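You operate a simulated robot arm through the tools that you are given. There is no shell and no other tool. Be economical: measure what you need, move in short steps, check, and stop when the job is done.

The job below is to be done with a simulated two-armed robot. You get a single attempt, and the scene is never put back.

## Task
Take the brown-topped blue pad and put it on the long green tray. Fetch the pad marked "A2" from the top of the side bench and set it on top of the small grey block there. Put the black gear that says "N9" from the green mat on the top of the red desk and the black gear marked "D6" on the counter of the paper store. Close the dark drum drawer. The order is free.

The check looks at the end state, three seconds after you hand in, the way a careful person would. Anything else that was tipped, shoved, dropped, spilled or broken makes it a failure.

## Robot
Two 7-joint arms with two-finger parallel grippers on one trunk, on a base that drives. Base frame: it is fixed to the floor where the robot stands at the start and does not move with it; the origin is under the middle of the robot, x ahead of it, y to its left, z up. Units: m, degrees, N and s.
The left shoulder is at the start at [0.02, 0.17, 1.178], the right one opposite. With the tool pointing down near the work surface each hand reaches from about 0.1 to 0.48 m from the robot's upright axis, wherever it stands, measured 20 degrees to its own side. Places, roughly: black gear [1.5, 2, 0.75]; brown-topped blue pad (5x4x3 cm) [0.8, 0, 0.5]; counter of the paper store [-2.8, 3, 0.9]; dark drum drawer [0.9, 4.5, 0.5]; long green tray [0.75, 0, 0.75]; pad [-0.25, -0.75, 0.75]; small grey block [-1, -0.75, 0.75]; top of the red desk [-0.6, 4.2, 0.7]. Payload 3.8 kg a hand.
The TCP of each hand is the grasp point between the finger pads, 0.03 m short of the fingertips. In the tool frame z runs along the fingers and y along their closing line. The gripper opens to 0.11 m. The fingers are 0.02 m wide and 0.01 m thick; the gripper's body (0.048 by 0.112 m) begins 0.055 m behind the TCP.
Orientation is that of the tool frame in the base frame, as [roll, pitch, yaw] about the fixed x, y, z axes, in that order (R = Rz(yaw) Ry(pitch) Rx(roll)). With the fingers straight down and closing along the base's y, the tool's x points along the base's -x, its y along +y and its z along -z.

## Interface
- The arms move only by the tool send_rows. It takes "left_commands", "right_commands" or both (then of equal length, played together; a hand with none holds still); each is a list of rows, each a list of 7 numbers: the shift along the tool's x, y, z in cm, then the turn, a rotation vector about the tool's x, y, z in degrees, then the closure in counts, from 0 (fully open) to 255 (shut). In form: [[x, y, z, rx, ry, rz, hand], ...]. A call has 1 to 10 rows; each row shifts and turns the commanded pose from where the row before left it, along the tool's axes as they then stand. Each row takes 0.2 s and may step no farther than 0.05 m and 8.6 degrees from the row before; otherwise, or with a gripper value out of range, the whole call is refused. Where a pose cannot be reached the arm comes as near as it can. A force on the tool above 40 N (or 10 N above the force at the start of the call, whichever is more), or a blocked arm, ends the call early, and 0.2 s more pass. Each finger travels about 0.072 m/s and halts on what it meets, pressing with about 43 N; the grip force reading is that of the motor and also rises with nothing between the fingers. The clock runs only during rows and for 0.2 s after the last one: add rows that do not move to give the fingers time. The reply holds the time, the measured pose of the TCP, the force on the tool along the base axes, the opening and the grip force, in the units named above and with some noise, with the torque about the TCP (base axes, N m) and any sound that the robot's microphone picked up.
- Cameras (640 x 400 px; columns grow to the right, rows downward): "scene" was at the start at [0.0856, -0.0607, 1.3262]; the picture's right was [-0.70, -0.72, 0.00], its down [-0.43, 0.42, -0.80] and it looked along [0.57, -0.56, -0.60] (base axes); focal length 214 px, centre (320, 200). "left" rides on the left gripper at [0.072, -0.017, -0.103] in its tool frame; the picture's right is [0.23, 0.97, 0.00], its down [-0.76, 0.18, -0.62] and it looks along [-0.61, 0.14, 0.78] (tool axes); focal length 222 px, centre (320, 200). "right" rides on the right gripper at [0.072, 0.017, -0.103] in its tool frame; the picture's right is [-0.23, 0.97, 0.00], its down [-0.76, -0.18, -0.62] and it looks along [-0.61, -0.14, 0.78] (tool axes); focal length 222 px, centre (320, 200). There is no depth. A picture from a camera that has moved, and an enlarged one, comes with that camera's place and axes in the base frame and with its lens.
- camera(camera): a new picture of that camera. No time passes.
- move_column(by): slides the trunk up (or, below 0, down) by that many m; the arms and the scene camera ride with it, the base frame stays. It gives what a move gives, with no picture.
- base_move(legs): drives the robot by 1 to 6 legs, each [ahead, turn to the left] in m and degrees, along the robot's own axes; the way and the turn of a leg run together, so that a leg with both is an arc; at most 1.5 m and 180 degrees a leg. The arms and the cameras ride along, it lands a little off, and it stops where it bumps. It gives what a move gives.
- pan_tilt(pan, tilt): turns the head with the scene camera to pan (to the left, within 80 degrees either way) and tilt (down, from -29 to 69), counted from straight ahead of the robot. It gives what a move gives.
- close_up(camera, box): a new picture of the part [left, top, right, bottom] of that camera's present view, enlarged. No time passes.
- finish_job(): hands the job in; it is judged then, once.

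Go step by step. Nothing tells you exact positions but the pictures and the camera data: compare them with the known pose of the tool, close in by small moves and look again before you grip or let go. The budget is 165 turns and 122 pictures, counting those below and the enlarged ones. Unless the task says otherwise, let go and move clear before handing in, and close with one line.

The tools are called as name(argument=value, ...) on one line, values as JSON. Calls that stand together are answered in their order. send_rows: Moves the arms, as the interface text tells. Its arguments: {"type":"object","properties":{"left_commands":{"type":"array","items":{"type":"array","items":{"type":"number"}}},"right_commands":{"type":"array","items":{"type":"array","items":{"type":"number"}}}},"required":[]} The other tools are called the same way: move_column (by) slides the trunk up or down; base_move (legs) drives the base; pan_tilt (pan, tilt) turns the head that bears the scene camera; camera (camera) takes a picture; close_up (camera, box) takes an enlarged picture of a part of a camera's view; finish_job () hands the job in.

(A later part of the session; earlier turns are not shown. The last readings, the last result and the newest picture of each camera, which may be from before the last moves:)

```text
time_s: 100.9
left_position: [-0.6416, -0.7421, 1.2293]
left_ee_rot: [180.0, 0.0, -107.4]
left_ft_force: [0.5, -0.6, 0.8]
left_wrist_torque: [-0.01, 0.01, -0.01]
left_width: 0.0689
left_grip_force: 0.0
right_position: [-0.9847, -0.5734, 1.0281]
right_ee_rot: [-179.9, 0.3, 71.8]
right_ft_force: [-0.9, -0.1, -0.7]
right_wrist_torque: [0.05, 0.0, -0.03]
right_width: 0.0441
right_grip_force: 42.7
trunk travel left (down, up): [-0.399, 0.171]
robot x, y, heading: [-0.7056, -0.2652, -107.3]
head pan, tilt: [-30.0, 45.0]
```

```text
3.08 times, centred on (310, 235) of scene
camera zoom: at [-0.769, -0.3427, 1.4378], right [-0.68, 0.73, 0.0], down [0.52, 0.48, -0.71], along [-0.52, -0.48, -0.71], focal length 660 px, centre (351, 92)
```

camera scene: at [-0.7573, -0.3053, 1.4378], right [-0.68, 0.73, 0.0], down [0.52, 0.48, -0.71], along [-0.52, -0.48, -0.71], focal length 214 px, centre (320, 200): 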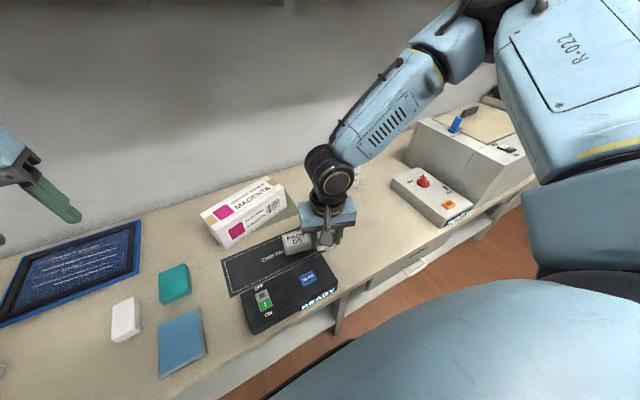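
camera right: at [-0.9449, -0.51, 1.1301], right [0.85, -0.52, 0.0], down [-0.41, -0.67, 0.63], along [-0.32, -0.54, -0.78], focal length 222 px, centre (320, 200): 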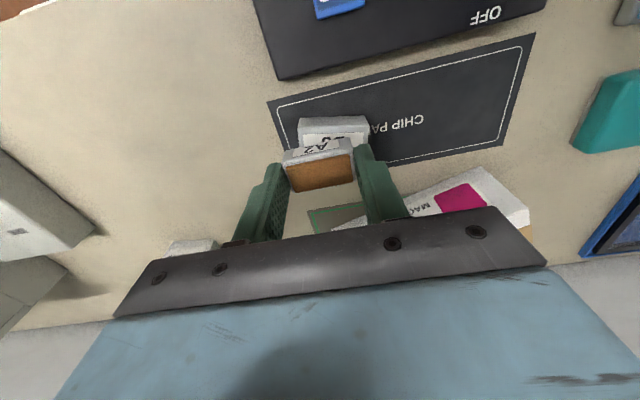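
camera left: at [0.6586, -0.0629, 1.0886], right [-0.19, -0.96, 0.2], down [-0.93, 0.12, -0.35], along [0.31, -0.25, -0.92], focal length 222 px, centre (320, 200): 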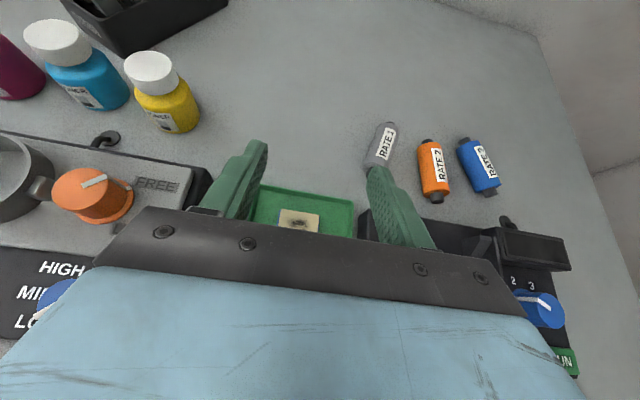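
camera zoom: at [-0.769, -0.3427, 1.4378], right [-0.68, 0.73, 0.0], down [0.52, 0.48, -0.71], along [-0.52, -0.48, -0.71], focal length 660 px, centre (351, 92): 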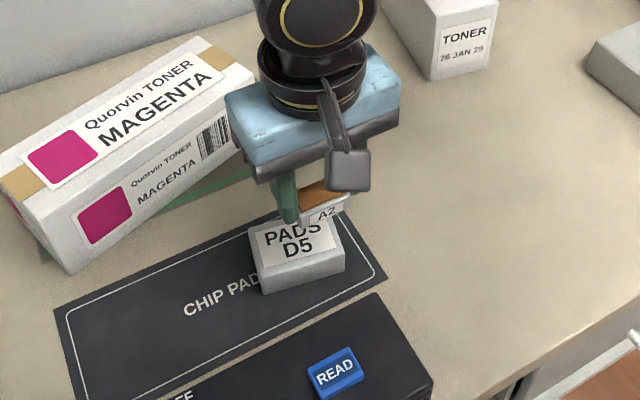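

The block's top centre is about (-0.990, -0.622). I'll move over it, then lower with the trunk.

send_rows(right_commands=[[-2.4, 0.5, 0, 0, 0, 0, 255], [-2.4, 0.5, 0, 0, 0, 0, 255], [0, 0, 0, 0, 0, 0, 255]])

move_column(by=-0.085)

camera(camera="right")

close_up(camera="scene", box=[240, 150, 400, 250])

```text
time_s: 101.7
left_position: [-0.6422, -0.7427, 1.2305]
left_ee_rot: [180.0, 0.0, -107.4]
left_ft_force: [0.0, 0.4, -0.2]
left_wrist_torque: [0.0, -0.02, -0.01]
left_width: 0.0692
left_grip_force: 0.0
right_position: [-1.004, -0.6094, 1.0397]
right_ee_rot: [179.9, 0.1, 71.8]
right_ft_force: [-0.4, 0.5, -0.2]
right_wrist_torque: [0.03, -0.01, -0.03]
right_width: 0.0442
right_grip_force: 43.2
right hand out of reach, approached as far as the arm can: row 1, 2
trunk travel left (down, up): [-0.399, 0.171]
robot x, y, heading: [-0.7043, -0.2671, -107.4]
head pan, tilt: [-30.0, 45.0]
```

```text
time_s: 102.9
left_position: [-0.6413, -0.7418, 1.1452]
left_ee_rot: [-179.9, -0.1, -107.4]
left_ft_force: [-0.2, 0.2, 0.7]
left_wrist_torque: [-0.01, -0.01, 0.01]
left_width: 0.0689
left_grip_force: 0.1
right_position: [-1.0027, -0.6092, 0.9561]
right_ee_rot: [179.8, 0.2, 71.7]
right_ft_force: [0.2, 0.0, -0.3]
right_wrist_torque: [0.02, 0.05, 0.0]
right_width: 0.0443
right_grip_force: 42.7
trunk travel left (down, up): [-0.314, 0.256]
robot x, y, heading: [-0.7085, -0.2652, -107.1]
head pan, tilt: [-30.0, 45.0]
```

```text
62 pictures are left
camera right: at [-0.9641, -0.545, 1.0585], right [0.85, -0.52, 0.0], down [-0.41, -0.67, 0.63], along [-0.32, -0.54, -0.78], focal length 222 px, centre (320, 200)
```

right: 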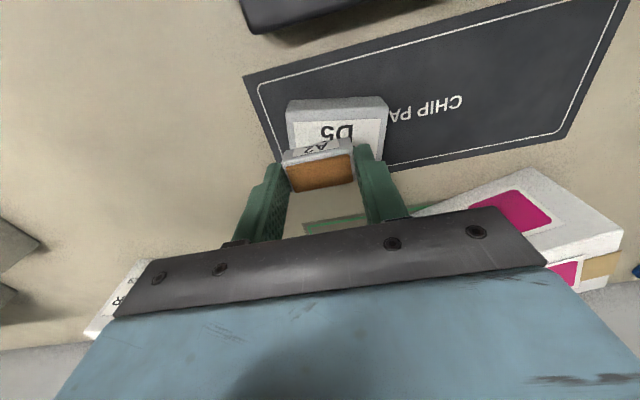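

```text
4.00 times, centred on (320, 200) of scene
camera zoom: at [-0.769, -0.3424, 1.3529], right [-0.68, 0.73, 0.0], down [0.52, 0.48, -0.71], along [-0.52, -0.48, -0.71], focal length 858 px, centre (320, 200)
```

zoom: 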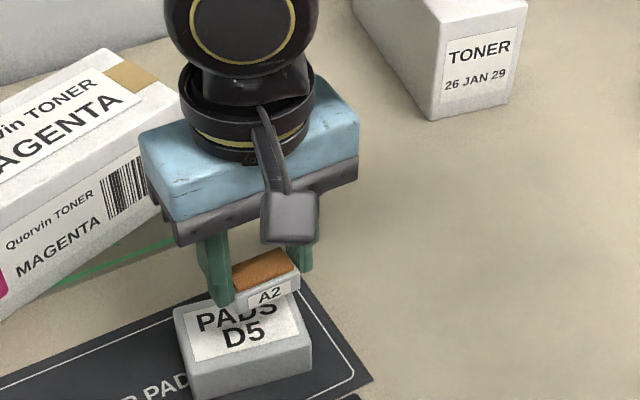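

I need about 1.7 cm to the left and 1.1 cm forward.

send_rows(right_commands=[[-0.6, 0.9, 0, 0, 0, 0, 255], [-0.5, 0.8, 0, 0, 0, 0, 255], [0, 0, 0, 0, 0, 0, 255]])

camera(camera="right")

```text
time_s: 103.7
left_position: [-0.6401, -0.7424, 1.1447]
left_ee_rot: [180.0, 0.0, -107.4]
left_ft_force: [0.3, 0.1, -0.4]
left_wrist_torque: [-0.01, -0.04, 0.0]
left_width: 0.0691
left_grip_force: 0.0
right_position: [-1.0011, -0.6144, 0.9637]
right_ee_rot: [179.8, 0.3, 71.8]
right_ft_force: [0.5, -0.1, -0.9]
right_wrist_torque: [0.0, 0.02, 0.02]
right_width: 0.0444
right_grip_force: 43.1
right hand out of reach, approached as far as the arm can: row 1, 2
trunk travel left (down, up): [-0.314, 0.256]
robot x, y, heading: [-0.705, -0.2667, -107.2]
head pan, tilt: [-30.0, 45.0]
```

```text
60 pictures are left
camera right: at [-0.9607, -0.5499, 1.0672], right [0.85, -0.52, 0.0], down [-0.41, -0.66, 0.63], along [-0.32, -0.54, -0.78], focal length 222 px, centre (320, 200)
```

right: 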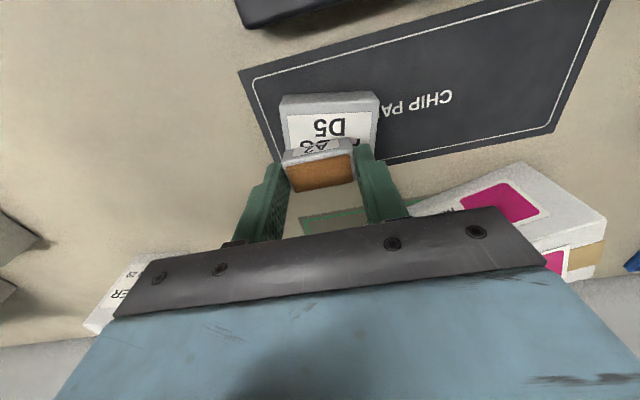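

Same limit as before, so I'll raise the hand relative to the shoulder, shift it, then lower the trunk further.

send_rows(right_commands=[[0, 0, -4, 0, 0, 0, 255], [0, 0, -4, 0, 0, 0, 255], [-0.3, 0.8, -1, 0, 0, 0, 255], [-0.3, 0.9, -1, 0, 0, 0, 255], [0, 0, 0, 0, 0, 0, 255]])

move_column(by=-0.1)

camera(camera="right")

```text
time_s: 104.9
left_position: [-0.6408, -0.7436, 1.1458]
left_ee_rot: [-180.0, 0.0, -107.5]
left_ft_force: [-0.8, 0.1, 0.8]
left_wrist_torque: [0.01, 0.01, 0.02]
left_width: 0.0692
left_grip_force: 0.1
right_position: [-0.9858, -0.6262, 1.0643]
right_ee_rot: [179.9, 0.2, 71.8]
right_ft_force: [-0.7, 0.6, 0.2]
right_wrist_torque: [0.01, 0.0, 0.01]
right_width: 0.0444
right_grip_force: 42.8
trunk travel left (down, up): [-0.314, 0.256]
robot x, y, heading: [-0.7063, -0.2642, -107.2]
head pan, tilt: [-30.0, 45.0]
```

```text
time_s: 106.3
left_position: [-0.6404, -0.742, 1.046]
left_ee_rot: [-180.0, 0.0, -107.4]
left_ft_force: [-0.5, -0.1, 0.7]
left_wrist_torque: [-0.02, 0.0, 0.0]
left_width: 0.0687
left_grip_force: 0.1
right_position: [-0.9856, -0.626, 0.9643]
right_ee_rot: [180.0, 0.1, 71.9]
right_ft_force: [0.1, -0.2, -0.7]
right_wrist_torque: [-0.01, 0.01, 0.02]
right_width: 0.0442
right_grip_force: 43.2
trunk travel left (down, up): [-0.214, 0.356]
robot x, y, heading: [-0.7054, -0.2691, -107.1]
head pan, tilt: [-30.0, 45.0]
```

```text
59 pictures are left
camera right: at [-0.9459, -0.5606, 1.0671], right [0.85, -0.52, 0.0], down [-0.41, -0.67, 0.63], along [-0.32, -0.54, -0.78], focal length 222 px, centre (320, 200)
```

right: 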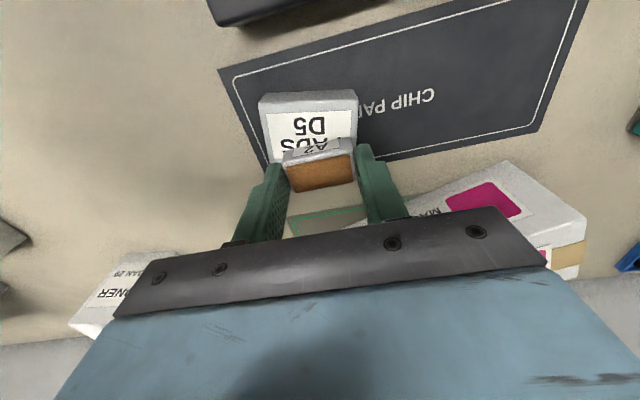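

send_rows(right_commands=[[-0.5, -0.6, 0, 0, 0, 0, 255], [0, 0, 0, 0, 0, 0, 255]])

move_column(by=-0.045)

close_up(camera="right", box=[200, 80, 440, 230])

close_up(camera="scene", box=[240, 110, 400, 210])

```text
time_s: 106.9
left_position: [-0.6411, -0.7421, 1.0444]
left_ee_rot: [-179.9, 0.0, -107.4]
left_ft_force: [-0.4, 0.9, 0.0]
left_wrist_torque: [0.02, 0.0, -0.02]
left_width: 0.0691
left_grip_force: 0.1
right_position: [-0.9941, -0.629, 0.9635]
right_ee_rot: [179.9, 0.3, 71.8]
right_ft_force: [0.9, 0.0, -0.2]
right_wrist_torque: [0.01, 0.0, 0.0]
right_width: 0.0443
right_grip_force: 42.5
trunk travel left (down, up): [-0.214, 0.356]
robot x, y, heading: [-0.7066, -0.2694, -107.0]
head pan, tilt: [-30.0, 45.0]
```

```text
time_s: 107.7
left_position: [-0.6408, -0.7425, 0.9995]
left_ee_rot: [-180.0, -0.1, -107.3]
left_ft_force: [-0.5, -0.1, 0.4]
left_wrist_torque: [-0.01, -0.02, -0.01]
left_width: 0.069
left_grip_force: 0.1
right_position: [-0.9928, -0.6278, 0.9187]
right_ee_rot: [179.8, 0.3, 71.8]
right_ft_force: [0.2, -0.3, -0.8]
right_wrist_torque: [0.0, -0.01, -0.02]
right_width: 0.0442
right_grip_force: 43.0
trunk travel left (down, up): [-0.169, 0.401]
robot x, y, heading: [-0.7055, -0.2652, -107.0]
head pan, tilt: [-30.0, 45.0]
```

```text
2.67 times, centred on (320, 155) of right
camera zoom: at [-0.9531, -0.5636, 1.0217], right [0.85, -0.52, 0.0], down [-0.41, -0.67, 0.63], along [-0.32, -0.54, -0.78], focal length 592 px, centre (320, 320)
```

zoom: 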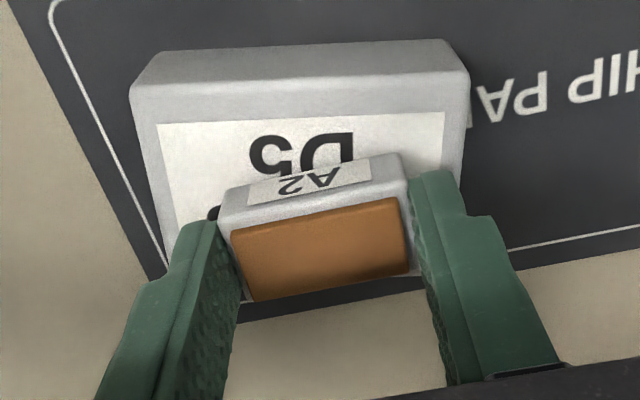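

```text
4.00 times, centred on (320, 160) of scene
camera zoom: at [-0.769, -0.3424, 1.2078], right [-0.68, 0.73, 0.0], down [0.52, 0.48, -0.71], along [-0.52, -0.48, -0.71], focal length 858 px, centre (320, 360)
```

zoom: 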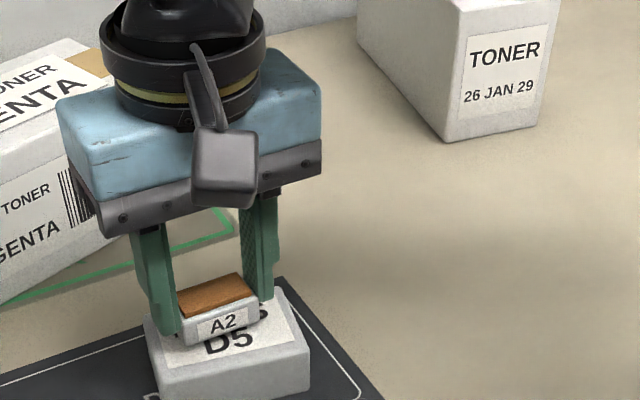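

move_column(by=-0.008)

close_up(camera="scene", box=[240, 110, 400, 210])

```text
time_s: 108.3
left_position: [-0.6406, -0.7426, 0.9911]
left_ee_rot: [-180.0, -0.1, -107.4]
left_ft_force: [0.0, 0.7, 0.0]
left_wrist_torque: [0.0, 0.0, 0.01]
left_width: 0.069
left_grip_force: 0.1
right_position: [-0.9927, -0.6288, 0.9121]
right_ee_rot: [179.9, 0.4, 71.8]
right_ft_force: [-1.3, 1.5, 11.4]
right_wrist_torque: [0.08, 0.1, -0.02]
right_width: 0.0442
right_grip_force: 42.9
trunk travel left (down, up): [-0.161, 0.409]
robot x, y, heading: [-0.7034, -0.2707, -107.2]
head pan, tilt: [-30.0, 45.0]
```

```text
4.00 times, centred on (320, 160) of scene
camera zoom: at [-0.7688, -0.3421, 1.1999], right [-0.68, 0.73, 0.0], down [0.52, 0.48, -0.71], along [-0.52, -0.48, -0.71], focal length 858 px, centre (320, 360)
```

zoom: 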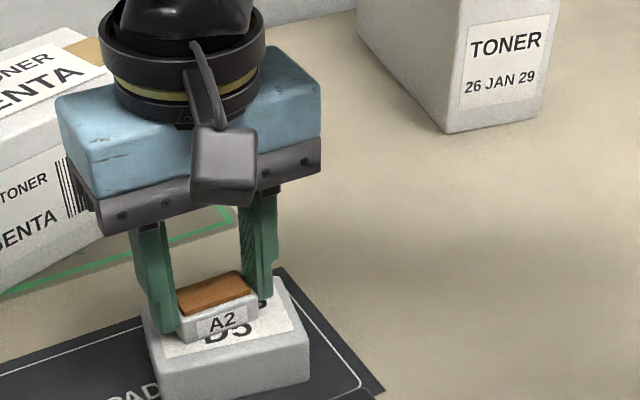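

A2 rests on the block (11 N). I'll release it and rise.

send_rows(right_commands=[[0, 0, 0, 0, 0, 0, 120], [0, 0, 0, 0, 0, 0, 120], [0, 0, 0, 0, 0, 0, 120]])

move_column(by=0.2)

close_up(camera="right", box=[200, 60, 440, 210])

```text
time_s: 109.1
left_position: [-0.6408, -0.7433, 0.9905]
left_ee_rot: [179.9, 0.0, -107.4]
left_ft_force: [0.3, -0.7, -0.6]
left_wrist_torque: [0.01, -0.02, 0.01]
left_width: 0.069
left_grip_force: 0.1
right_position: [-0.993, -0.6282, 0.9105]
right_ee_rot: [179.9, 0.2, 71.8]
right_ft_force: [-0.2, 0.0, -0.5]
right_wrist_torque: [0.02, 0.0, -0.01]
right_width: 0.0581
right_grip_force: 0.0
trunk travel left (down, up): [-0.161, 0.409]
robot x, y, heading: [-0.7059, -0.2669, -107.1]
head pan, tilt: [-30.0, 45.0]
```

```text
time_s: 111.3
left_position: [-0.6412, -0.7431, 1.1915]
left_ee_rot: [180.0, 0.1, -107.4]
left_ft_force: [0.5, -0.8, -0.4]
left_wrist_torque: [0.01, 0.0, 0.01]
left_width: 0.0691
left_grip_force: 0.1
right_position: [-0.9924, -0.6269, 1.1109]
right_ee_rot: [179.8, 0.3, 71.8]
right_ft_force: [0.1, -0.4, 0.1]
right_wrist_torque: [0.01, 0.01, -0.03]
right_width: 0.0581
right_grip_force: 0.1
trunk travel left (down, up): [-0.361, 0.209]
robot x, y, heading: [-0.7074, -0.2692, -107.1]
head pan, tilt: [-30.0, 45.0]
```

```text
2.67 times, centred on (320, 135) of right
camera zoom: at [-0.9532, -0.5638, 1.2134], right [0.85, -0.52, 0.0], down [-0.41, -0.67, 0.63], along [-0.32, -0.54, -0.78], focal length 592 px, centre (320, 373)
```

zoom: 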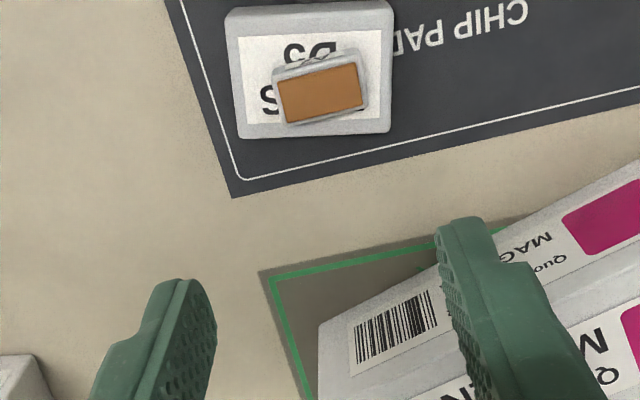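

A2 sits squarely on the grey block. Next I'll back off and drive into the aisle toward the benches with the green mat.

base_move(legs=[[-0.25, 0], [0, 131], [0.66, 0], [0, 40]])

pan_tilt(pan=-10, tilt=25)

camera(camera="scene")

```text
time_s: 123.6
left_position: [-0.0056, 0.7048, 1.1915]
left_ee_rot: [179.9, -0.2, 62.5]
left_ft_force: [0.4, -0.2, -1.0]
left_wrist_torque: [-0.01, -0.01, -0.01]
left_width: 0.0691
left_grip_force: 0.0
right_position: [0.3206, 0.5299, 1.1103]
right_ee_rot: [179.9, 0.2, -118.2]
right_ft_force: [-0.2, -0.1, -0.9]
right_wrist_torque: [-0.02, 0.0, -0.01]
right_width: 0.0583
right_grip_force: 0.1
trunk travel left (down, up): [-0.361, 0.209]
robot x, y, heading: [-0.0242, 0.2291, 62.6]
head pan, tilt: [-30.0, 45.0]
```

```text
time_s: 124.4
left_position: [-0.005, 0.7058, 1.1922]
left_ee_rot: [179.9, -0.2, 62.6]
left_ft_force: [0.0, -0.3, 0.1]
left_wrist_torque: [-0.03, -0.03, -0.01]
left_width: 0.0688
left_grip_force: 0.1
right_position: [0.3217, 0.5307, 1.112]
right_ee_rot: [179.9, 0.2, -118.2]
right_ft_force: [0.1, 0.2, -0.1]
right_wrist_torque: [0.01, 0.02, -0.01]
right_width: 0.0582
right_grip_force: 0.1
trunk travel left (down, up): [-0.361, 0.209]
robot x, y, heading: [-0.0237, 0.2253, 62.7]
head pan, tilt: [-10.0, 25.0]
```

```text
54 pictures are left
camera scene: at [0.0422, 0.3177, 1.4303], right [0.8, -0.61, 0.0], down [-0.26, -0.34, -0.91], along [0.55, 0.72, -0.42], focal length 214 px, centre (320, 200)
```

scene: 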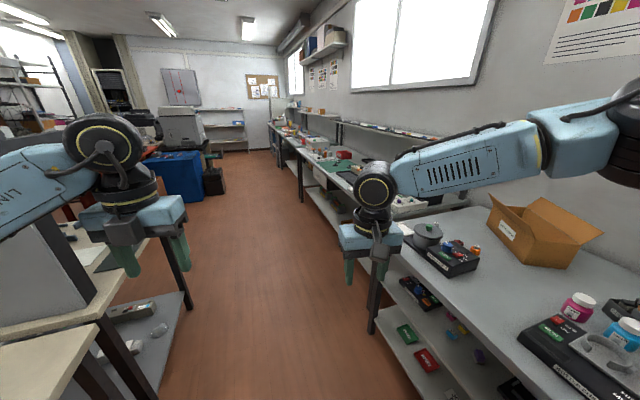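

The green mat is on the bench to the right along the aisle, near (1.45, 1.82). I'll drive up the aisle and face that bench.

base_move(legs=[[0, 7], [1.5, 0], [0.4, 0], [0, -87.6]])

pan_tilt(pan=0, tilt=40)

camera(camera="scene")

```text
time_s: 138.3
left_position: [1.1223, 2.0584, 1.1911]
left_ee_rot: [-180.0, 0.0, -19.7]
left_ft_force: [-0.4, 0.0, 0.2]
left_wrist_torque: [0.0, -0.02, 0.03]
left_width: 0.0691
left_grip_force: 0.1
right_position: [0.9943, 1.7104, 1.1097]
right_ee_rot: [179.9, 0.2, 159.6]
right_ft_force: [-0.2, 0.2, 0.0]
right_wrist_torque: [0.02, 0.03, -0.02]
right_width: 0.0583
right_grip_force: 0.1
trunk travel left (down, up): [-0.361, 0.209]
robot x, y, heading: [0.6462, 2.013, -19.6]
head pan, tilt: [-10.0, 25.0]
```

```text
time_s: 139.1
left_position: [1.1231, 2.058, 1.1913]
left_ee_rot: [-180.0, -0.1, -19.6]
left_ft_force: [0.4, -0.1, -0.1]
left_wrist_torque: [-0.01, 0.0, -0.06]
left_width: 0.0687
left_grip_force: 0.1
right_position: [0.9931, 1.7109, 1.1115]
right_ee_rot: [179.9, 0.2, 159.5]
right_ft_force: [0.7, 0.4, -0.2]
right_wrist_torque: [-0.03, 0.02, 0.02]
right_width: 0.0584
right_grip_force: 0.1
trunk travel left (down, up): [-0.361, 0.209]
robot x, y, heading: [0.6461, 2.0082, -19.5]
head pan, tilt: [0.0, 40.0]
```

```text
53 pictures are left
camera scene: at [0.7479, 1.9773, 1.4071], right [-0.33, -0.94, 0.0], down [-0.61, 0.21, -0.77], along [0.72, -0.26, -0.64], focal length 214 px, centre (320, 200)
```

scene: 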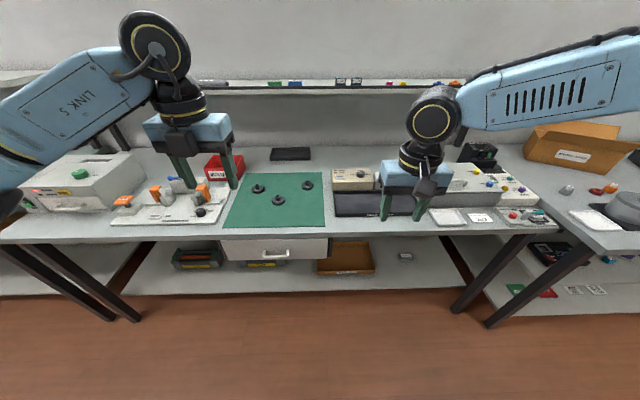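

Three black gears are on the green mat. I'll zoom in to read them.

close_up(camera="scene", box=[215, 165, 345, 235])

```text
4.92 times, centred on (280, 200) of scene
camera zoom: at [0.7479, 1.9773, 1.4071], right [-0.33, -0.94, 0.0], down [-0.61, 0.21, -0.77], along [0.72, -0.26, -0.64], focal length 1056 px, centre (517, 200)
```

zoom: 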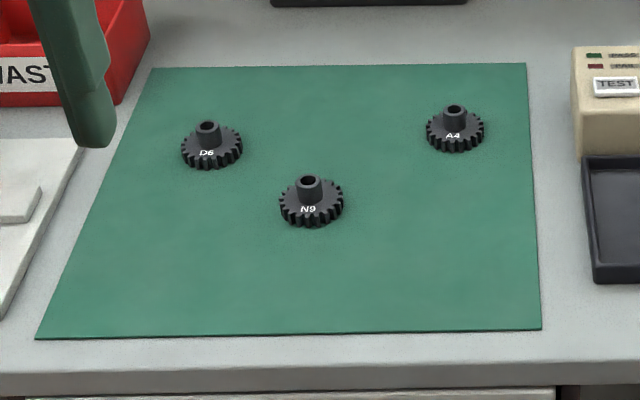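

D6 is on the left, N9 in the middle and A4 on the right. I'll un-flip the left hand now so both hands are in their normal orientation.

send_rows(left_commands=[[-0.5, 0, 0, 0, 0, 8.57, 60], [-0.5, 0, 0, 0, 0, 8.57, 60], [-0.5, 0, 0, 0, 0, 8.57, 60], [-0.5, 0, 0, 0, 0, 8.57, 60], [0, 0, 0, 0, 0, 8.57, 60], [0, 0, 0, 0, 0, 8.57, 60], [0, 0, 0, 0, 0, 8.57, 60], [0, 0, 0, 0, 0, 8.57, 60], [0, 0, 0, 0, 0, 8.57, 60], [0, 0, 0, 0, 0, 8.57, 60]])

send_rows(left_commands=[[0, 0, 0, 0, 0, 8.57, 60], [0, 0, 0, 0, 0, 8.57, 60], [0, 0, 0, 0, 0, 8.57, 60], [0, 0, 0, 0, 0, 8.57, 60], [0, 0, 0, 0, 0, 8.57, 60], [0, 0, 0, 0, 0, 8.57, 60], [0, 0, 0, 0, 0, 8.57, 60], [0, 0, 0, 0, 0, 8.57, 60], [0, 0, 0, 0, 0, 8.57, 60], [0, 0, 0, 0, 0, 8.57, 60]])

send_rows(left_commands=[[0, 0, 0, 0, 0, 8.57, 60], [0, 0, 0, 0, 0, 0, 60]])

```text
time_s: 141.3
left_position: [1.1064, 2.0689, 1.1906]
left_ee_rot: [-180.0, 0.0, -105.5]
left_ft_force: [-0.3, -0.5, 0.3]
left_wrist_torque: [-0.01, -0.01, 0.01]
left_width: 0.0841
left_grip_force: 0.1
right_position: [0.9947, 1.7097, 1.1112]
right_ee_rot: [180.0, 0.2, 159.6]
right_ft_force: [-0.3, -0.5, 1.2]
right_wrist_torque: [0.0, -0.01, -0.02]
right_width: 0.0581
right_grip_force: 0.0
trunk travel left (down, up): [-0.361, 0.209]
robot x, y, heading: [0.6472, 2.0136, -19.5]
head pan, tilt: [0.0, 40.0]
```

```text
time_s: 143.5
left_position: [1.1062, 2.0682, 1.1913]
left_ee_rot: [180.0, 0.0, 168.8]
left_ft_force: [0.0, -1.3, 0.1]
left_wrist_torque: [-0.01, -0.01, -0.01]
left_width: 0.0841
left_grip_force: 0.0
right_position: [0.995, 1.7098, 1.1104]
right_ee_rot: [180.0, 0.2, 159.6]
right_ft_force: [0.6, 0.2, -0.9]
right_wrist_torque: [0.01, 0.02, 0.0]
right_width: 0.0584
right_grip_force: 0.1
trunk travel left (down, up): [-0.361, 0.209]
robot x, y, heading: [0.6446, 2.0119, -19.4]
head pan, tilt: [0.0, 40.0]
```

```text
time_s: 144.1
left_position: [1.1067, 2.0685, 1.1914]
left_ee_rot: [180.0, 0.0, 160.3]
left_ft_force: [0.4, 0.5, -0.4]
left_wrist_torque: [0.04, 0.03, -0.02]
left_width: 0.084
left_grip_force: 0.0
right_position: [0.9958, 1.712, 1.1113]
right_ee_rot: [179.8, 0.2, 159.6]
right_ft_force: [-0.3, -0.4, 0.2]
right_wrist_torque: [-0.01, 0.01, 0.01]
right_width: 0.0581
right_grip_force: 0.1
trunk travel left (down, up): [-0.361, 0.209]
robot x, y, heading: [0.6467, 2.0094, -19.5]
head pan, tilt: [0.0, 40.0]
```

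Both hands are ready. I'll drive forward 0.36 m to the bench edge and look with the left hand camera.

base_move(legs=[[0.36, 0]])

camera(camera="left")

```text
time_s: 146.4
left_position: [1.4464, 1.9494, 1.1916]
left_ee_rot: [180.0, 0.1, 160.4]
left_ft_force: [-0.5, 0.1, -0.8]
left_wrist_torque: [0.02, -0.01, 0.0]
left_width: 0.0841
left_grip_force: 0.0
right_position: [1.3363, 1.5909, 1.1105]
right_ee_rot: [179.9, 0.3, 159.7]
right_ft_force: [0.2, 0.7, -0.8]
right_wrist_torque: [-0.02, -0.01, -0.02]
right_width: 0.0584
right_grip_force: 0.1
trunk travel left (down, up): [-0.361, 0.209]
robot x, y, heading: [0.987, 1.8952, -19.5]
head pan, tilt: [0.0, 40.0]
```

```text
51 pictures are left
camera left: at [1.3731, 1.9588, 1.295], right [0.11, 0.99, 0.0], down [0.78, -0.09, 0.62], along [0.62, -0.07, -0.78], focal length 222 px, centre (320, 200)
```

left: 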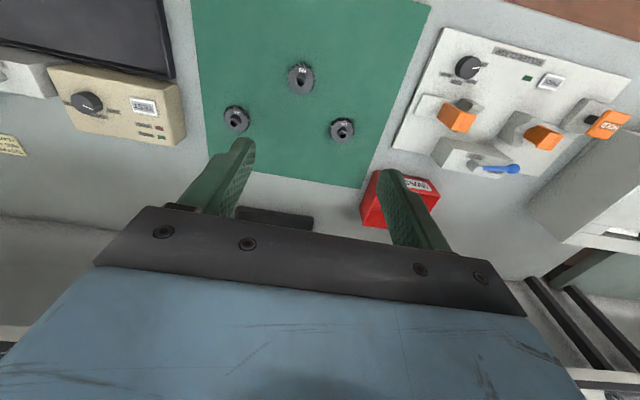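

N9 triangulates to (1.448, 1.911) with its base at about z 0.82. I'll shift the left hand over it, raise the right hand and lower the trunk.

send_rows(left_commands=[[-0.5, -1.2, 0, 0, 0, 0, 100], [-0.5, -1.2, 0, 0, 0, 0, 100], [-0.4, -1.1, 0, 0, 0, 0, 100], [0, 0, 0, 0, 0, 0, 100]], right_commands=[[0, 0, -4, 0, 0, 0, 100], [0, 0, -4, 0, 0, 0, 100], [0, 0, -4, 0, 0, 0, 100], [0, 0, -4, 0, 0, 0, 100]])

move_column(by=-0.25)

camera(camera="left")

```text
time_s: 147.4
left_position: [1.4482, 1.9127, 1.1915]
left_ee_rot: [180.0, 0.0, 160.5]
left_ft_force: [-0.3, 0.3, -0.2]
left_wrist_torque: [0.04, 0.0, 0.02]
left_width: 0.0669
left_grip_force: 0.0
right_position: [1.334, 1.5926, 1.2713]
right_ee_rot: [-179.9, 0.2, 159.7]
right_ft_force: [0.2, -0.3, -0.1]
right_wrist_torque: [-0.04, 0.0, 0.0]
right_width: 0.0668
right_grip_force: 0.0
trunk travel left (down, up): [-0.361, 0.209]
robot x, y, heading: [0.9869, 1.8907, -19.6]
head pan, tilt: [0.0, 40.0]
```

```text
time_s: 150.0
left_position: [1.4492, 1.9111, 0.941]
left_ee_rot: [180.0, 0.1, 160.5]
left_ft_force: [-0.4, -0.6, 0.0]
left_wrist_torque: [0.01, 0.01, 0.02]
left_width: 0.0669
left_grip_force: 0.0
right_position: [1.3347, 1.5916, 1.0215]
right_ee_rot: [179.9, 0.3, 159.6]
right_ft_force: [-0.5, 0.3, 0.3]
right_wrist_torque: [0.0, -0.01, 0.0]
right_width: 0.067
right_grip_force: 0.1
trunk travel left (down, up): [-0.111, 0.459]
robot x, y, heading: [0.9891, 1.8944, -19.2]
head pan, tilt: [0.0, 40.0]
```

```text
50 pictures are left
camera left: at [1.3744, 1.9211, 1.0452], right [0.11, 0.99, 0.0], down [0.78, -0.09, 0.62], along [0.62, -0.07, -0.78], focal length 222 px, centre (320, 200)
```

left: 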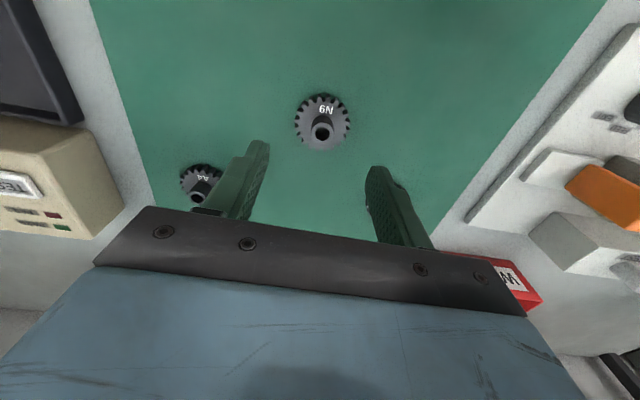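

Label N9 is confirmed and centred. I'll open a little wider and descend with the arm.

send_rows(left_commands=[[0, 0.2, 0, 0, 0, 0, 55], [0, 0.1, 0, 0, 0, 0, 55], [0, 0, 4, 0, 0, 0, 55], [0, 0, 3.5, 0, 0, 0, 55], [0, 0, 0, 0, 0, 0, 55]])

close_up(camera="left", box=[200, 100, 440, 250])

```text
time_s: 151.2
left_position: [1.4496, 1.914, 0.8653]
left_ee_rot: [180.0, 0.0, 160.4]
left_ft_force: [-1.0, 0.0, 0.7]
left_wrist_torque: [0.04, 0.01, -0.01]
left_width: 0.0863
left_grip_force: 0.1
right_position: [1.335, 1.5922, 1.0211]
right_ee_rot: [179.9, 0.2, 159.6]
right_ft_force: [0.5, -0.2, 0.4]
right_wrist_torque: [0.0, 0.01, 0.01]
right_width: 0.0669
right_grip_force: 0.2
trunk travel left (down, up): [-0.111, 0.459]
robot x, y, heading: [0.9817, 1.8943, -19.3]
head pan, tilt: [0.0, 40.0]
```

```text
2.67 times, centred on (320, 175) of left
camera zoom: at [1.3754, 1.9236, 0.9692], right [0.11, 0.99, 0.0], down [0.78, -0.09, 0.62], along [0.62, -0.07, -0.78], focal length 592 px, centre (320, 267)
```

zoom: 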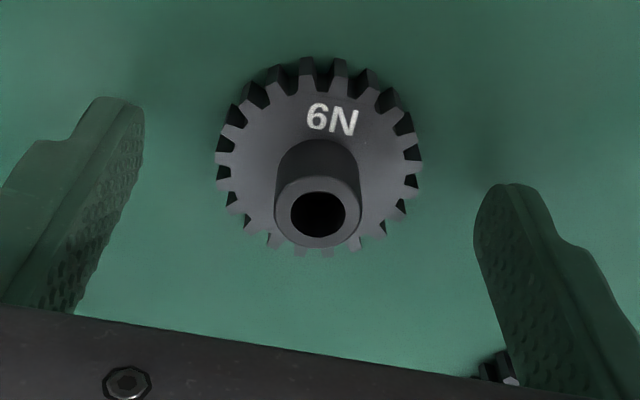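

send_rows(left_commands=[[0, 0, 1, 0, 0, 0, 55], [0, 0, 0, 0, 0, 0, 55]])

close_up(camera="left", box=[200, 100, 440, 250])

```text
time_s: 151.8
left_position: [1.4493, 1.9135, 0.8569]
left_ee_rot: [180.0, 0.1, 160.4]
left_ft_force: [-0.7, 0.6, 0.2]
left_wrist_torque: [0.01, -0.01, 0.02]
left_width: 0.0864
left_grip_force: 0.0
right_position: [1.3351, 1.591, 1.0207]
right_ee_rot: [179.9, 0.2, 159.6]
right_ft_force: [0.7, 0.2, -0.3]
right_wrist_torque: [-0.04, -0.02, 0.0]
right_width: 0.0668
right_grip_force: 0.1
trunk travel left (down, up): [-0.111, 0.459]
robot x, y, heading: [0.9832, 1.8923, -19.5]
head pan, tilt: [0.0, 40.0]
```

```text
2.67 times, centred on (320, 175) of left
camera zoom: at [1.3754, 1.9237, 0.9598], right [0.11, 0.99, 0.0], down [0.78, -0.09, 0.62], along [0.62, -0.07, -0.78], focal length 592 px, centre (320, 267)
```

zoom: 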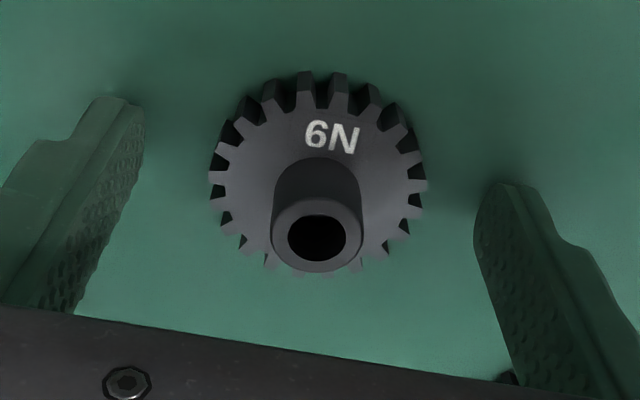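

send_rows(left_commands=[[-0.1, 0, 0.4, 0, 0, 0, 55], [0, 0, 0, 0, 0, 0, 255], [0, 0, 0, 0, 0, 0, 255], [0, 0, 0, 0, 0, 0, 255], [0, 0, 0, 0, 0, 0, 255]])

send_rows(left_commands=[[0, 0, -4, 0, 0, 0, 255], [0, 0, -4, 0, 0, 0, 255], [0, 0, -4, 0, 0, 0, 255]])

camera(camera="left")

```text
time_s: 153.0
left_position: [1.4503, 1.9134, 0.8527]
left_ee_rot: [-180.0, 0.1, 160.5]
left_ft_force: [2.6, 1.2, 5.8]
left_wrist_torque: [0.13, -0.13, -0.02]
left_width: 0.047
left_grip_force: 42.7
right_position: [1.3351, 1.5923, 1.0213]
right_ee_rot: [179.9, 0.2, 159.5]
right_ft_force: [0.1, 0.4, 0.6]
right_wrist_torque: [0.02, -0.02, -0.03]
right_width: 0.067
right_grip_force: 0.2
trunk travel left (down, up): [-0.111, 0.459]
robot x, y, heading: [0.9899, 1.8961, -19.2]
head pan, tilt: [0.0, 40.0]
```

```text
time_s: 153.8
left_position: [1.4496, 1.9152, 0.9721]
left_ee_rot: [-180.0, -0.1, 160.4]
left_ft_force: [0.4, 0.3, 0.0]
left_wrist_torque: [-0.04, -0.02, -0.03]
left_width: 0.0468
left_grip_force: 42.6
right_position: [1.3349, 1.592, 1.0219]
right_ee_rot: [179.9, 0.1, 159.7]
right_ft_force: [0.7, -0.2, 0.4]
right_wrist_torque: [-0.01, 0.03, 0.0]
right_width: 0.067
right_grip_force: 0.1
trunk travel left (down, up): [-0.111, 0.459]
robot x, y, heading: [0.9849, 1.8907, -19.2]
head pan, tilt: [0.0, 40.0]
```

```text
47 pictures are left
camera left: at [1.3759, 1.9238, 1.0759], right [0.11, 0.99, 0.0], down [0.78, -0.09, 0.62], along [0.62, -0.07, -0.78], focal length 222 px, centre (320, 200)
```

left: 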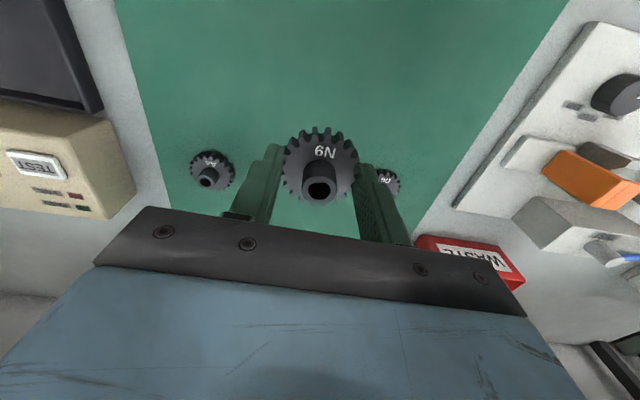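

N9 is held. Now I'll raise up, shift the base left along the bench and take D6 with the right hand.

move_column(by=0.3)

base_move(legs=[[-0.15, 0], [0, 90], [0.42, 0], [0, -90], [0.18, 0]])

camera(camera="right")

```text
time_s: 156.8
left_position: [1.4505, 1.9137, 1.2717]
left_ee_rot: [180.0, 0.1, 160.4]
left_ft_force: [-0.2, 0.0, -0.9]
left_wrist_torque: [0.0, 0.01, 0.03]
left_width: 0.047
left_grip_force: 43.2
right_position: [1.3355, 1.5923, 1.3217]
right_ee_rot: [180.0, 0.2, 159.6]
right_ft_force: [1.7, -1.1, 0.3]
right_wrist_torque: [0.01, -0.02, 0.0]
right_width: 0.0668
right_grip_force: 0.1
trunk travel left (down, up): [-0.411, 0.159]
robot x, y, heading: [0.9879, 1.8943, -19.6]
head pan, tilt: [0.0, 40.0]
```

```text
time_s: 169.1
left_position: [1.6197, 2.2927, 1.2716]
left_ee_rot: [-179.9, 0.0, 159.6]
left_ft_force: [-0.3, 0.2, 0.3]
left_wrist_torque: [0.01, 0.01, 0.0]
left_width: 0.047
left_grip_force: 43.1
right_position: [1.5003, 1.9726, 1.3211]
right_ee_rot: [179.9, 0.2, 158.7]
right_ft_force: [-0.2, 0.6, -0.2]
right_wrist_torque: [0.0, 0.0, 0.0]
right_width: 0.0666
right_grip_force: 0.1
trunk travel left (down, up): [-0.411, 0.159]
robot x, y, heading: [1.157, 2.2784, -20.1]
head pan, tilt: [0.0, 40.0]
```

```text
46 pictures are left
camera right: at [1.4397, 2.0153, 1.4241], right [0.56, 0.83, 0.0], down [0.64, -0.44, 0.63], along [0.52, -0.35, -0.78], focal length 222 px, centre (320, 200)
```

right: 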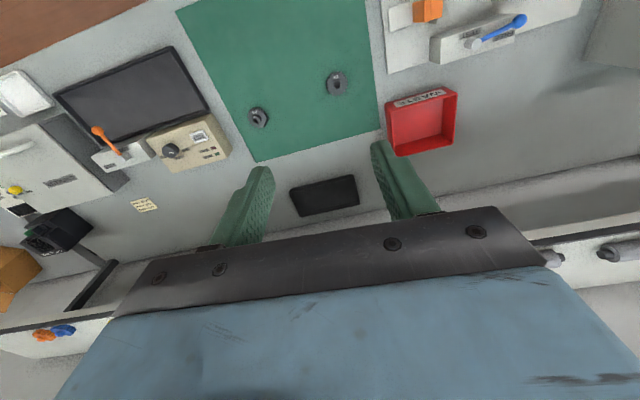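

D6 confirmed at about (1.555, 1.986). I'll raise the left hand for clearance, move the right over D6 and lower the trunk.

send_rows(left_commands=[[0, 0, -4.5, 0, 0, 0, 255], [0, 0, -4.5, 0, 0, 0, 255], [0, 0, -4.5, 0, 0, 0, 255], [0, 0, -4.5, 0, 0, 0, 255]], right_commands=[[-1.2, 0.8, 0, 0, 0, 0, 55], [-1.2, 0.8, 0, 0, 0, 0, 55], [-1.2, 0.8, 0, 0, 0, 0, 55], [-1.1, 0.8, 0, 0, 0, 0, 55]])

move_column(by=-0.35)

camera(camera="right")

```text
time_s: 170.1
left_position: [1.619, 2.2925, 1.453]
left_ee_rot: [-179.9, 0.1, 159.6]
left_ft_force: [-0.1, 0.8, -0.7]
left_wrist_torque: [0.0, 0.0, -0.01]
left_width: 0.047
left_grip_force: 43.0
right_position: [1.5201, 1.976, 1.322]
right_ee_rot: [179.9, 0.3, 158.7]
right_ft_force: [-1.3, 0.4, 0.8]
right_wrist_torque: [0.06, 0.01, -0.02]
right_width: 0.0863
right_grip_force: 0.0
right hand out of reach, approached as far as the arm can: row 2, 3, 4
trunk travel left (down, up): [-0.411, 0.159]
robot x, y, heading: [1.1548, 2.2804, -20.4]
head pan, tilt: [0.0, 40.0]
```

```text
time_s: 173.5
left_position: [1.6198, 2.2923, 1.1023]
left_ee_rot: [179.9, 0.1, 159.6]
left_ft_force: [-0.2, -0.1, 0.2]
left_wrist_torque: [-0.02, -0.02, 0.0]
left_width: 0.0469
left_grip_force: 43.0
right_position: [1.5209, 1.9771, 0.971]
right_ee_rot: [179.9, 0.3, 158.6]
right_ft_force: [0.4, -0.1, -1.2]
right_wrist_torque: [-0.01, -0.02, 0.0]
right_width: 0.0861
right_grip_force: 0.0
trunk travel left (down, up): [-0.061, 0.509]
robot x, y, heading: [1.1572, 2.2777, -20.3]
head pan, tilt: [0.0, 40.0]
```

```text
45 pictures are left
camera right: at [1.4603, 2.0199, 1.0742], right [0.57, 0.82, 0.0], down [0.64, -0.44, 0.63], along [0.52, -0.35, -0.78], focal length 222 px, centre (320, 200)
```

right: 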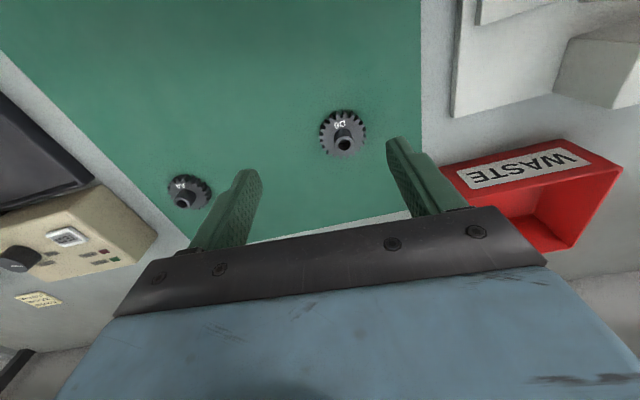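

send_rows(right_commands=[[0, 0, 3.5, 0, 0, 0, 55], [0, 0, 3, 0, 0, 0, 55], [-1.1, 0.7, 0, 0, 0, 0, 55], [-1.1, 0.7, 0, 0, 0, 0, 55], [-1, 0.7, 0, 0, 0, 0, 55], [0, 0, 0, 0, 0, 0, 55]])

camera(camera="right")

```text
time_s: 174.9
left_position: [1.6189, 2.2942, 1.1012]
left_ee_rot: [-180.0, 0.1, 159.6]
left_ft_force: [0.0, -0.1, 0.1]
left_wrist_torque: [0.01, 0.02, 0.04]
left_width: 0.0469
left_grip_force: 42.8
right_position: [1.5394, 1.9731, 0.9041]
right_ee_rot: [179.7, 0.3, 158.7]
right_ft_force: [-0.2, 0.1, 0.5]
right_wrist_torque: [0.03, -0.01, -0.01]
right_width: 0.086
right_grip_force: 0.0
right hand out of reach, approached as far as the arm can: row 4, 5
trunk travel left (down, up): [-0.061, 0.509]
robot x, y, heading: [1.1528, 2.2778, -20.6]
head pan, tilt: [0.0, 40.0]
```

```text
44 pictures are left
camera right: at [1.4786, 2.0152, 1.0071], right [0.57, 0.82, 0.0], down [0.64, -0.44, 0.63], along [0.52, -0.35, -0.78], focal length 222 px, centre (320, 200)
```

right: 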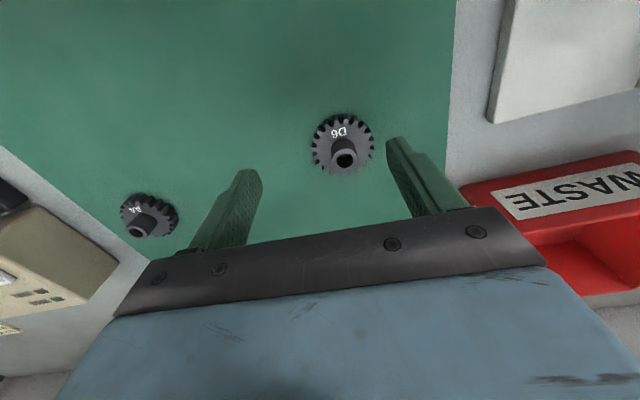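

Only about 2 cm short, so I'll lift a little, turn the base 6° left with a 1 cm nudge forward, and re-aim.

send_rows(right_commands=[[1, -1.5, -3, 0, 0, 0, 55], [1, -1.5, -3, 0, 0, 0, 55]])

base_move(legs=[[0.012, 6]])

camera(camera="right")

```text
time_s: 175.5
left_position: [1.6177, 2.2933, 1.1024]
left_ee_rot: [-179.9, 0.1, 159.5]
left_ft_force: [0.3, 0.2, -0.3]
left_wrist_torque: [0.01, 0.01, 0.0]
left_width: 0.0466
left_grip_force: 42.7
right_position: [1.5091, 1.9509, 0.9644]
right_ee_rot: [180.0, 0.4, 158.7]
right_ft_force: [-0.4, -0.1, -0.5]
right_wrist_torque: [0.01, -0.01, -0.02]
right_width: 0.0863
right_grip_force: 0.0
trunk travel left (down, up): [-0.061, 0.509]
robot x, y, heading: [1.1541, 2.28, -20.3]
head pan, tilt: [0.0, 40.0]
```

```text
time_s: 176.5
left_position: [1.6265, 2.3395, 1.1025]
left_ee_rot: [-179.9, 0.1, 165.7]
left_ft_force: [0.3, 1.0, 0.2]
left_wrist_torque: [-0.02, -0.02, 0.01]
left_width: 0.0472
left_grip_force: 43.0
right_position: [1.5527, 1.987, 0.9638]
right_ee_rot: [179.9, 0.2, 164.7]
right_ft_force: [0.0, 0.4, -0.1]
right_wrist_torque: [0.02, 0.0, 0.0]
right_width: 0.0859
right_grip_force: 0.0
trunk travel left (down, up): [-0.061, 0.509]
robot x, y, heading: [1.1707, 2.2761, -14.7]
head pan, tilt: [0.0, 40.0]
```

```text
43 pictures are left
camera right: at [1.4879, 2.0233, 1.0671], right [0.48, 0.88, 0.0], down [0.68, -0.37, 0.63], along [0.55, -0.3, -0.78], focal length 222 px, centre (320, 200)
```

right: 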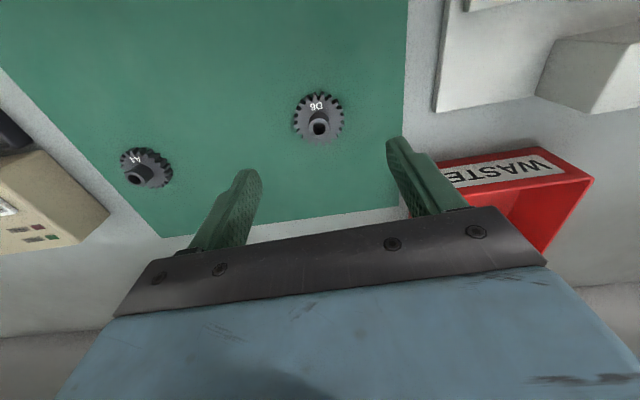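

Perfectly over D6 now. I'll descend to the same height as for N9.

send_rows(right_commands=[[-0.55, -0.15, 3, 0, 0, 0, 55], [0, 0, 3, 0, 0, 0, 55], [0, 0, 3, 0, 0, 0, 55], [0, 0, 1.4, 0, 0, 0, 55], [0, 0, 0, 0, 0, 0, 55]])

close_up(camera="right", box=[200, 100, 440, 250])

```text
time_s: 177.7
left_position: [1.6261, 2.3381, 1.1019]
left_ee_rot: [-179.8, 0.0, 165.6]
left_ft_force: [-0.6, -0.9, 0.5]
left_wrist_torque: [-0.01, 0.0, 0.01]
left_width: 0.0468
left_grip_force: 43.0
right_position: [1.5575, 1.9852, 0.8604]
right_ee_rot: [179.9, 0.2, 164.7]
right_ft_force: [0.1, 1.0, 0.1]
right_wrist_torque: [0.01, 0.02, -0.01]
right_width: 0.086
right_grip_force: 0.0
trunk travel left (down, up): [-0.061, 0.509]
robot x, y, heading: [1.1686, 2.2737, -14.3]
head pan, tilt: [0.0, 40.0]
```

```text
2.67 times, centred on (320, 175) of right
camera zoom: at [1.4929, 2.0204, 0.9629], right [0.48, 0.88, 0.0], down [0.68, -0.37, 0.63], along [0.55, -0.3, -0.78], focal length 592 px, centre (320, 267)
```

zoom: 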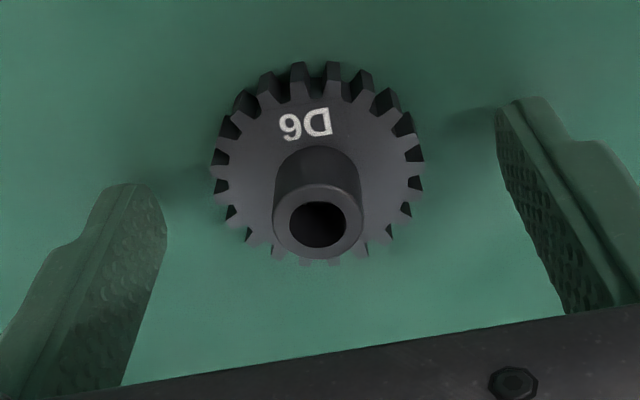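

send_rows(right_commands=[[0, 0, 0.7, 0, 0, 0, 55], [0, 0, 0, 0, 0, 0, 255], [0, 0, 0, 0, 0, 0, 255], [0, 0, 0, 0, 0, 0, 255], [0, 0, 0, 0, 0, 0, 255]])

move_column(by=0.25)

camera(camera="right")

```text
time_s: 178.9
left_position: [1.6269, 2.3374, 1.1028]
left_ee_rot: [-179.9, 0.0, 165.6]
left_ft_force: [0.0, 0.2, -0.9]
left_wrist_torque: [-0.04, -0.02, 0.03]
left_width: 0.0473
left_grip_force: 43.1
right_position: [1.5572, 1.984, 0.8521]
right_ee_rot: [179.8, 0.3, 164.7]
right_ft_force: [0.1, -1.2, 1.0]
right_wrist_torque: [-0.04, -0.02, 0.01]
right_width: 0.047
right_grip_force: 42.6
trunk travel left (down, up): [-0.061, 0.509]
robot x, y, heading: [1.1693, 2.2742, -14.4]
head pan, tilt: [0.0, 40.0]
```

```text
time_s: 181.4
left_position: [1.6279, 2.3376, 1.3525]
left_ee_rot: [-179.9, 0.1, 165.6]
left_ft_force: [1.1, -1.1, 0.1]
left_wrist_torque: [0.01, 0.01, 0.01]
left_width: 0.0468
left_grip_force: 43.1
right_position: [1.5569, 1.9846, 1.1033]
right_ee_rot: [179.9, 0.3, 164.6]
right_ft_force: [-0.3, 0.0, -0.5]
right_wrist_torque: [-0.02, 0.02, 0.01]
right_width: 0.0471
right_grip_force: 43.0
trunk travel left (down, up): [-0.311, 0.259]
robot x, y, heading: [1.1692, 2.2742, -14.0]
head pan, tilt: [0.0, 40.0]
```

```text
41 pictures are left
camera right: at [1.4929, 2.0205, 1.2059], right [0.48, 0.88, 0.0], down [0.68, -0.37, 0.63], along [0.55, -0.3, -0.78], focal length 222 px, centre (320, 200)
```

right: 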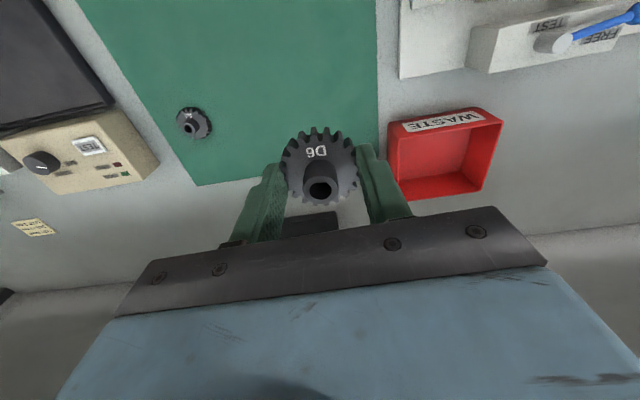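

Both gears are held. I'll back off, turn up the aisle and look for the red desk and the drum drawer.

base_move(legs=[[-0.38, 0], [0, 100]])

pan_tilt(pan=15, tilt=18)

camera(camera="scene")

```text
time_s: 188.1
left_position: [0.6536, 2.8101, 1.3522]
left_ee_rot: [-179.9, 0.0, -94.4]
left_ft_force: [0.7, 0.0, -0.1]
left_wrist_torque: [0.02, 0.0, -0.01]
left_width: 0.047
left_grip_force: 42.7
right_position: [1.0145, 2.8044, 1.1042]
right_ee_rot: [179.9, 0.2, -95.3]
right_ft_force: [0.6, 0.9, -0.8]
right_wrist_torque: [0.0, 0.0, 0.0]
right_width: 0.047
right_grip_force: 42.6
trunk travel left (down, up): [-0.311, 0.259]
robot x, y, heading: [0.8013, 2.3672, 86.0]
head pan, tilt: [0.0, 40.0]
```

```text
time_s: 188.9
left_position: [0.6535, 2.8109, 1.3522]
left_ee_rot: [-179.9, -0.1, -94.4]
left_ft_force: [-0.6, 0.3, 0.1]
left_wrist_torque: [-0.02, 0.0, 0.01]
left_width: 0.0469
left_grip_force: 42.9
right_position: [1.0145, 2.8037, 1.1046]
right_ee_rot: [179.9, 0.3, -95.3]
right_ft_force: [-0.3, -0.9, -0.6]
right_wrist_torque: [0.01, -0.01, 0.02]
right_width: 0.0468
right_grip_force: 43.3
trunk travel left (down, up): [-0.311, 0.259]
robot x, y, heading: [0.7931, 2.3667, 85.9]
head pan, tilt: [15.0, 18.0]
```

```text
40 pictures are left
camera scene: at [0.7823, 2.4811, 1.3916], right [0.98, 0.19, 0.0], down [0.06, -0.3, -0.95], along [-0.18, 0.93, -0.31], focal length 214 px, centre (320, 200)
```

scene: 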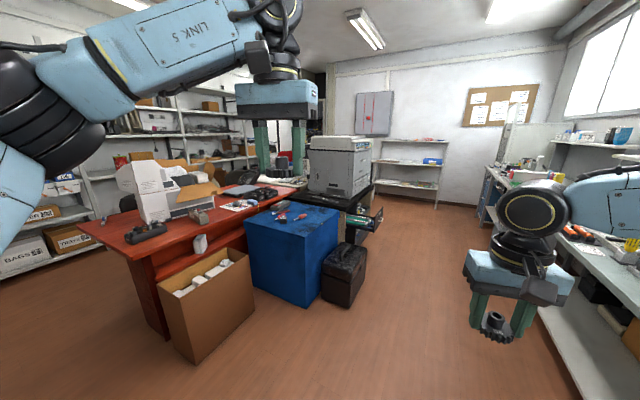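

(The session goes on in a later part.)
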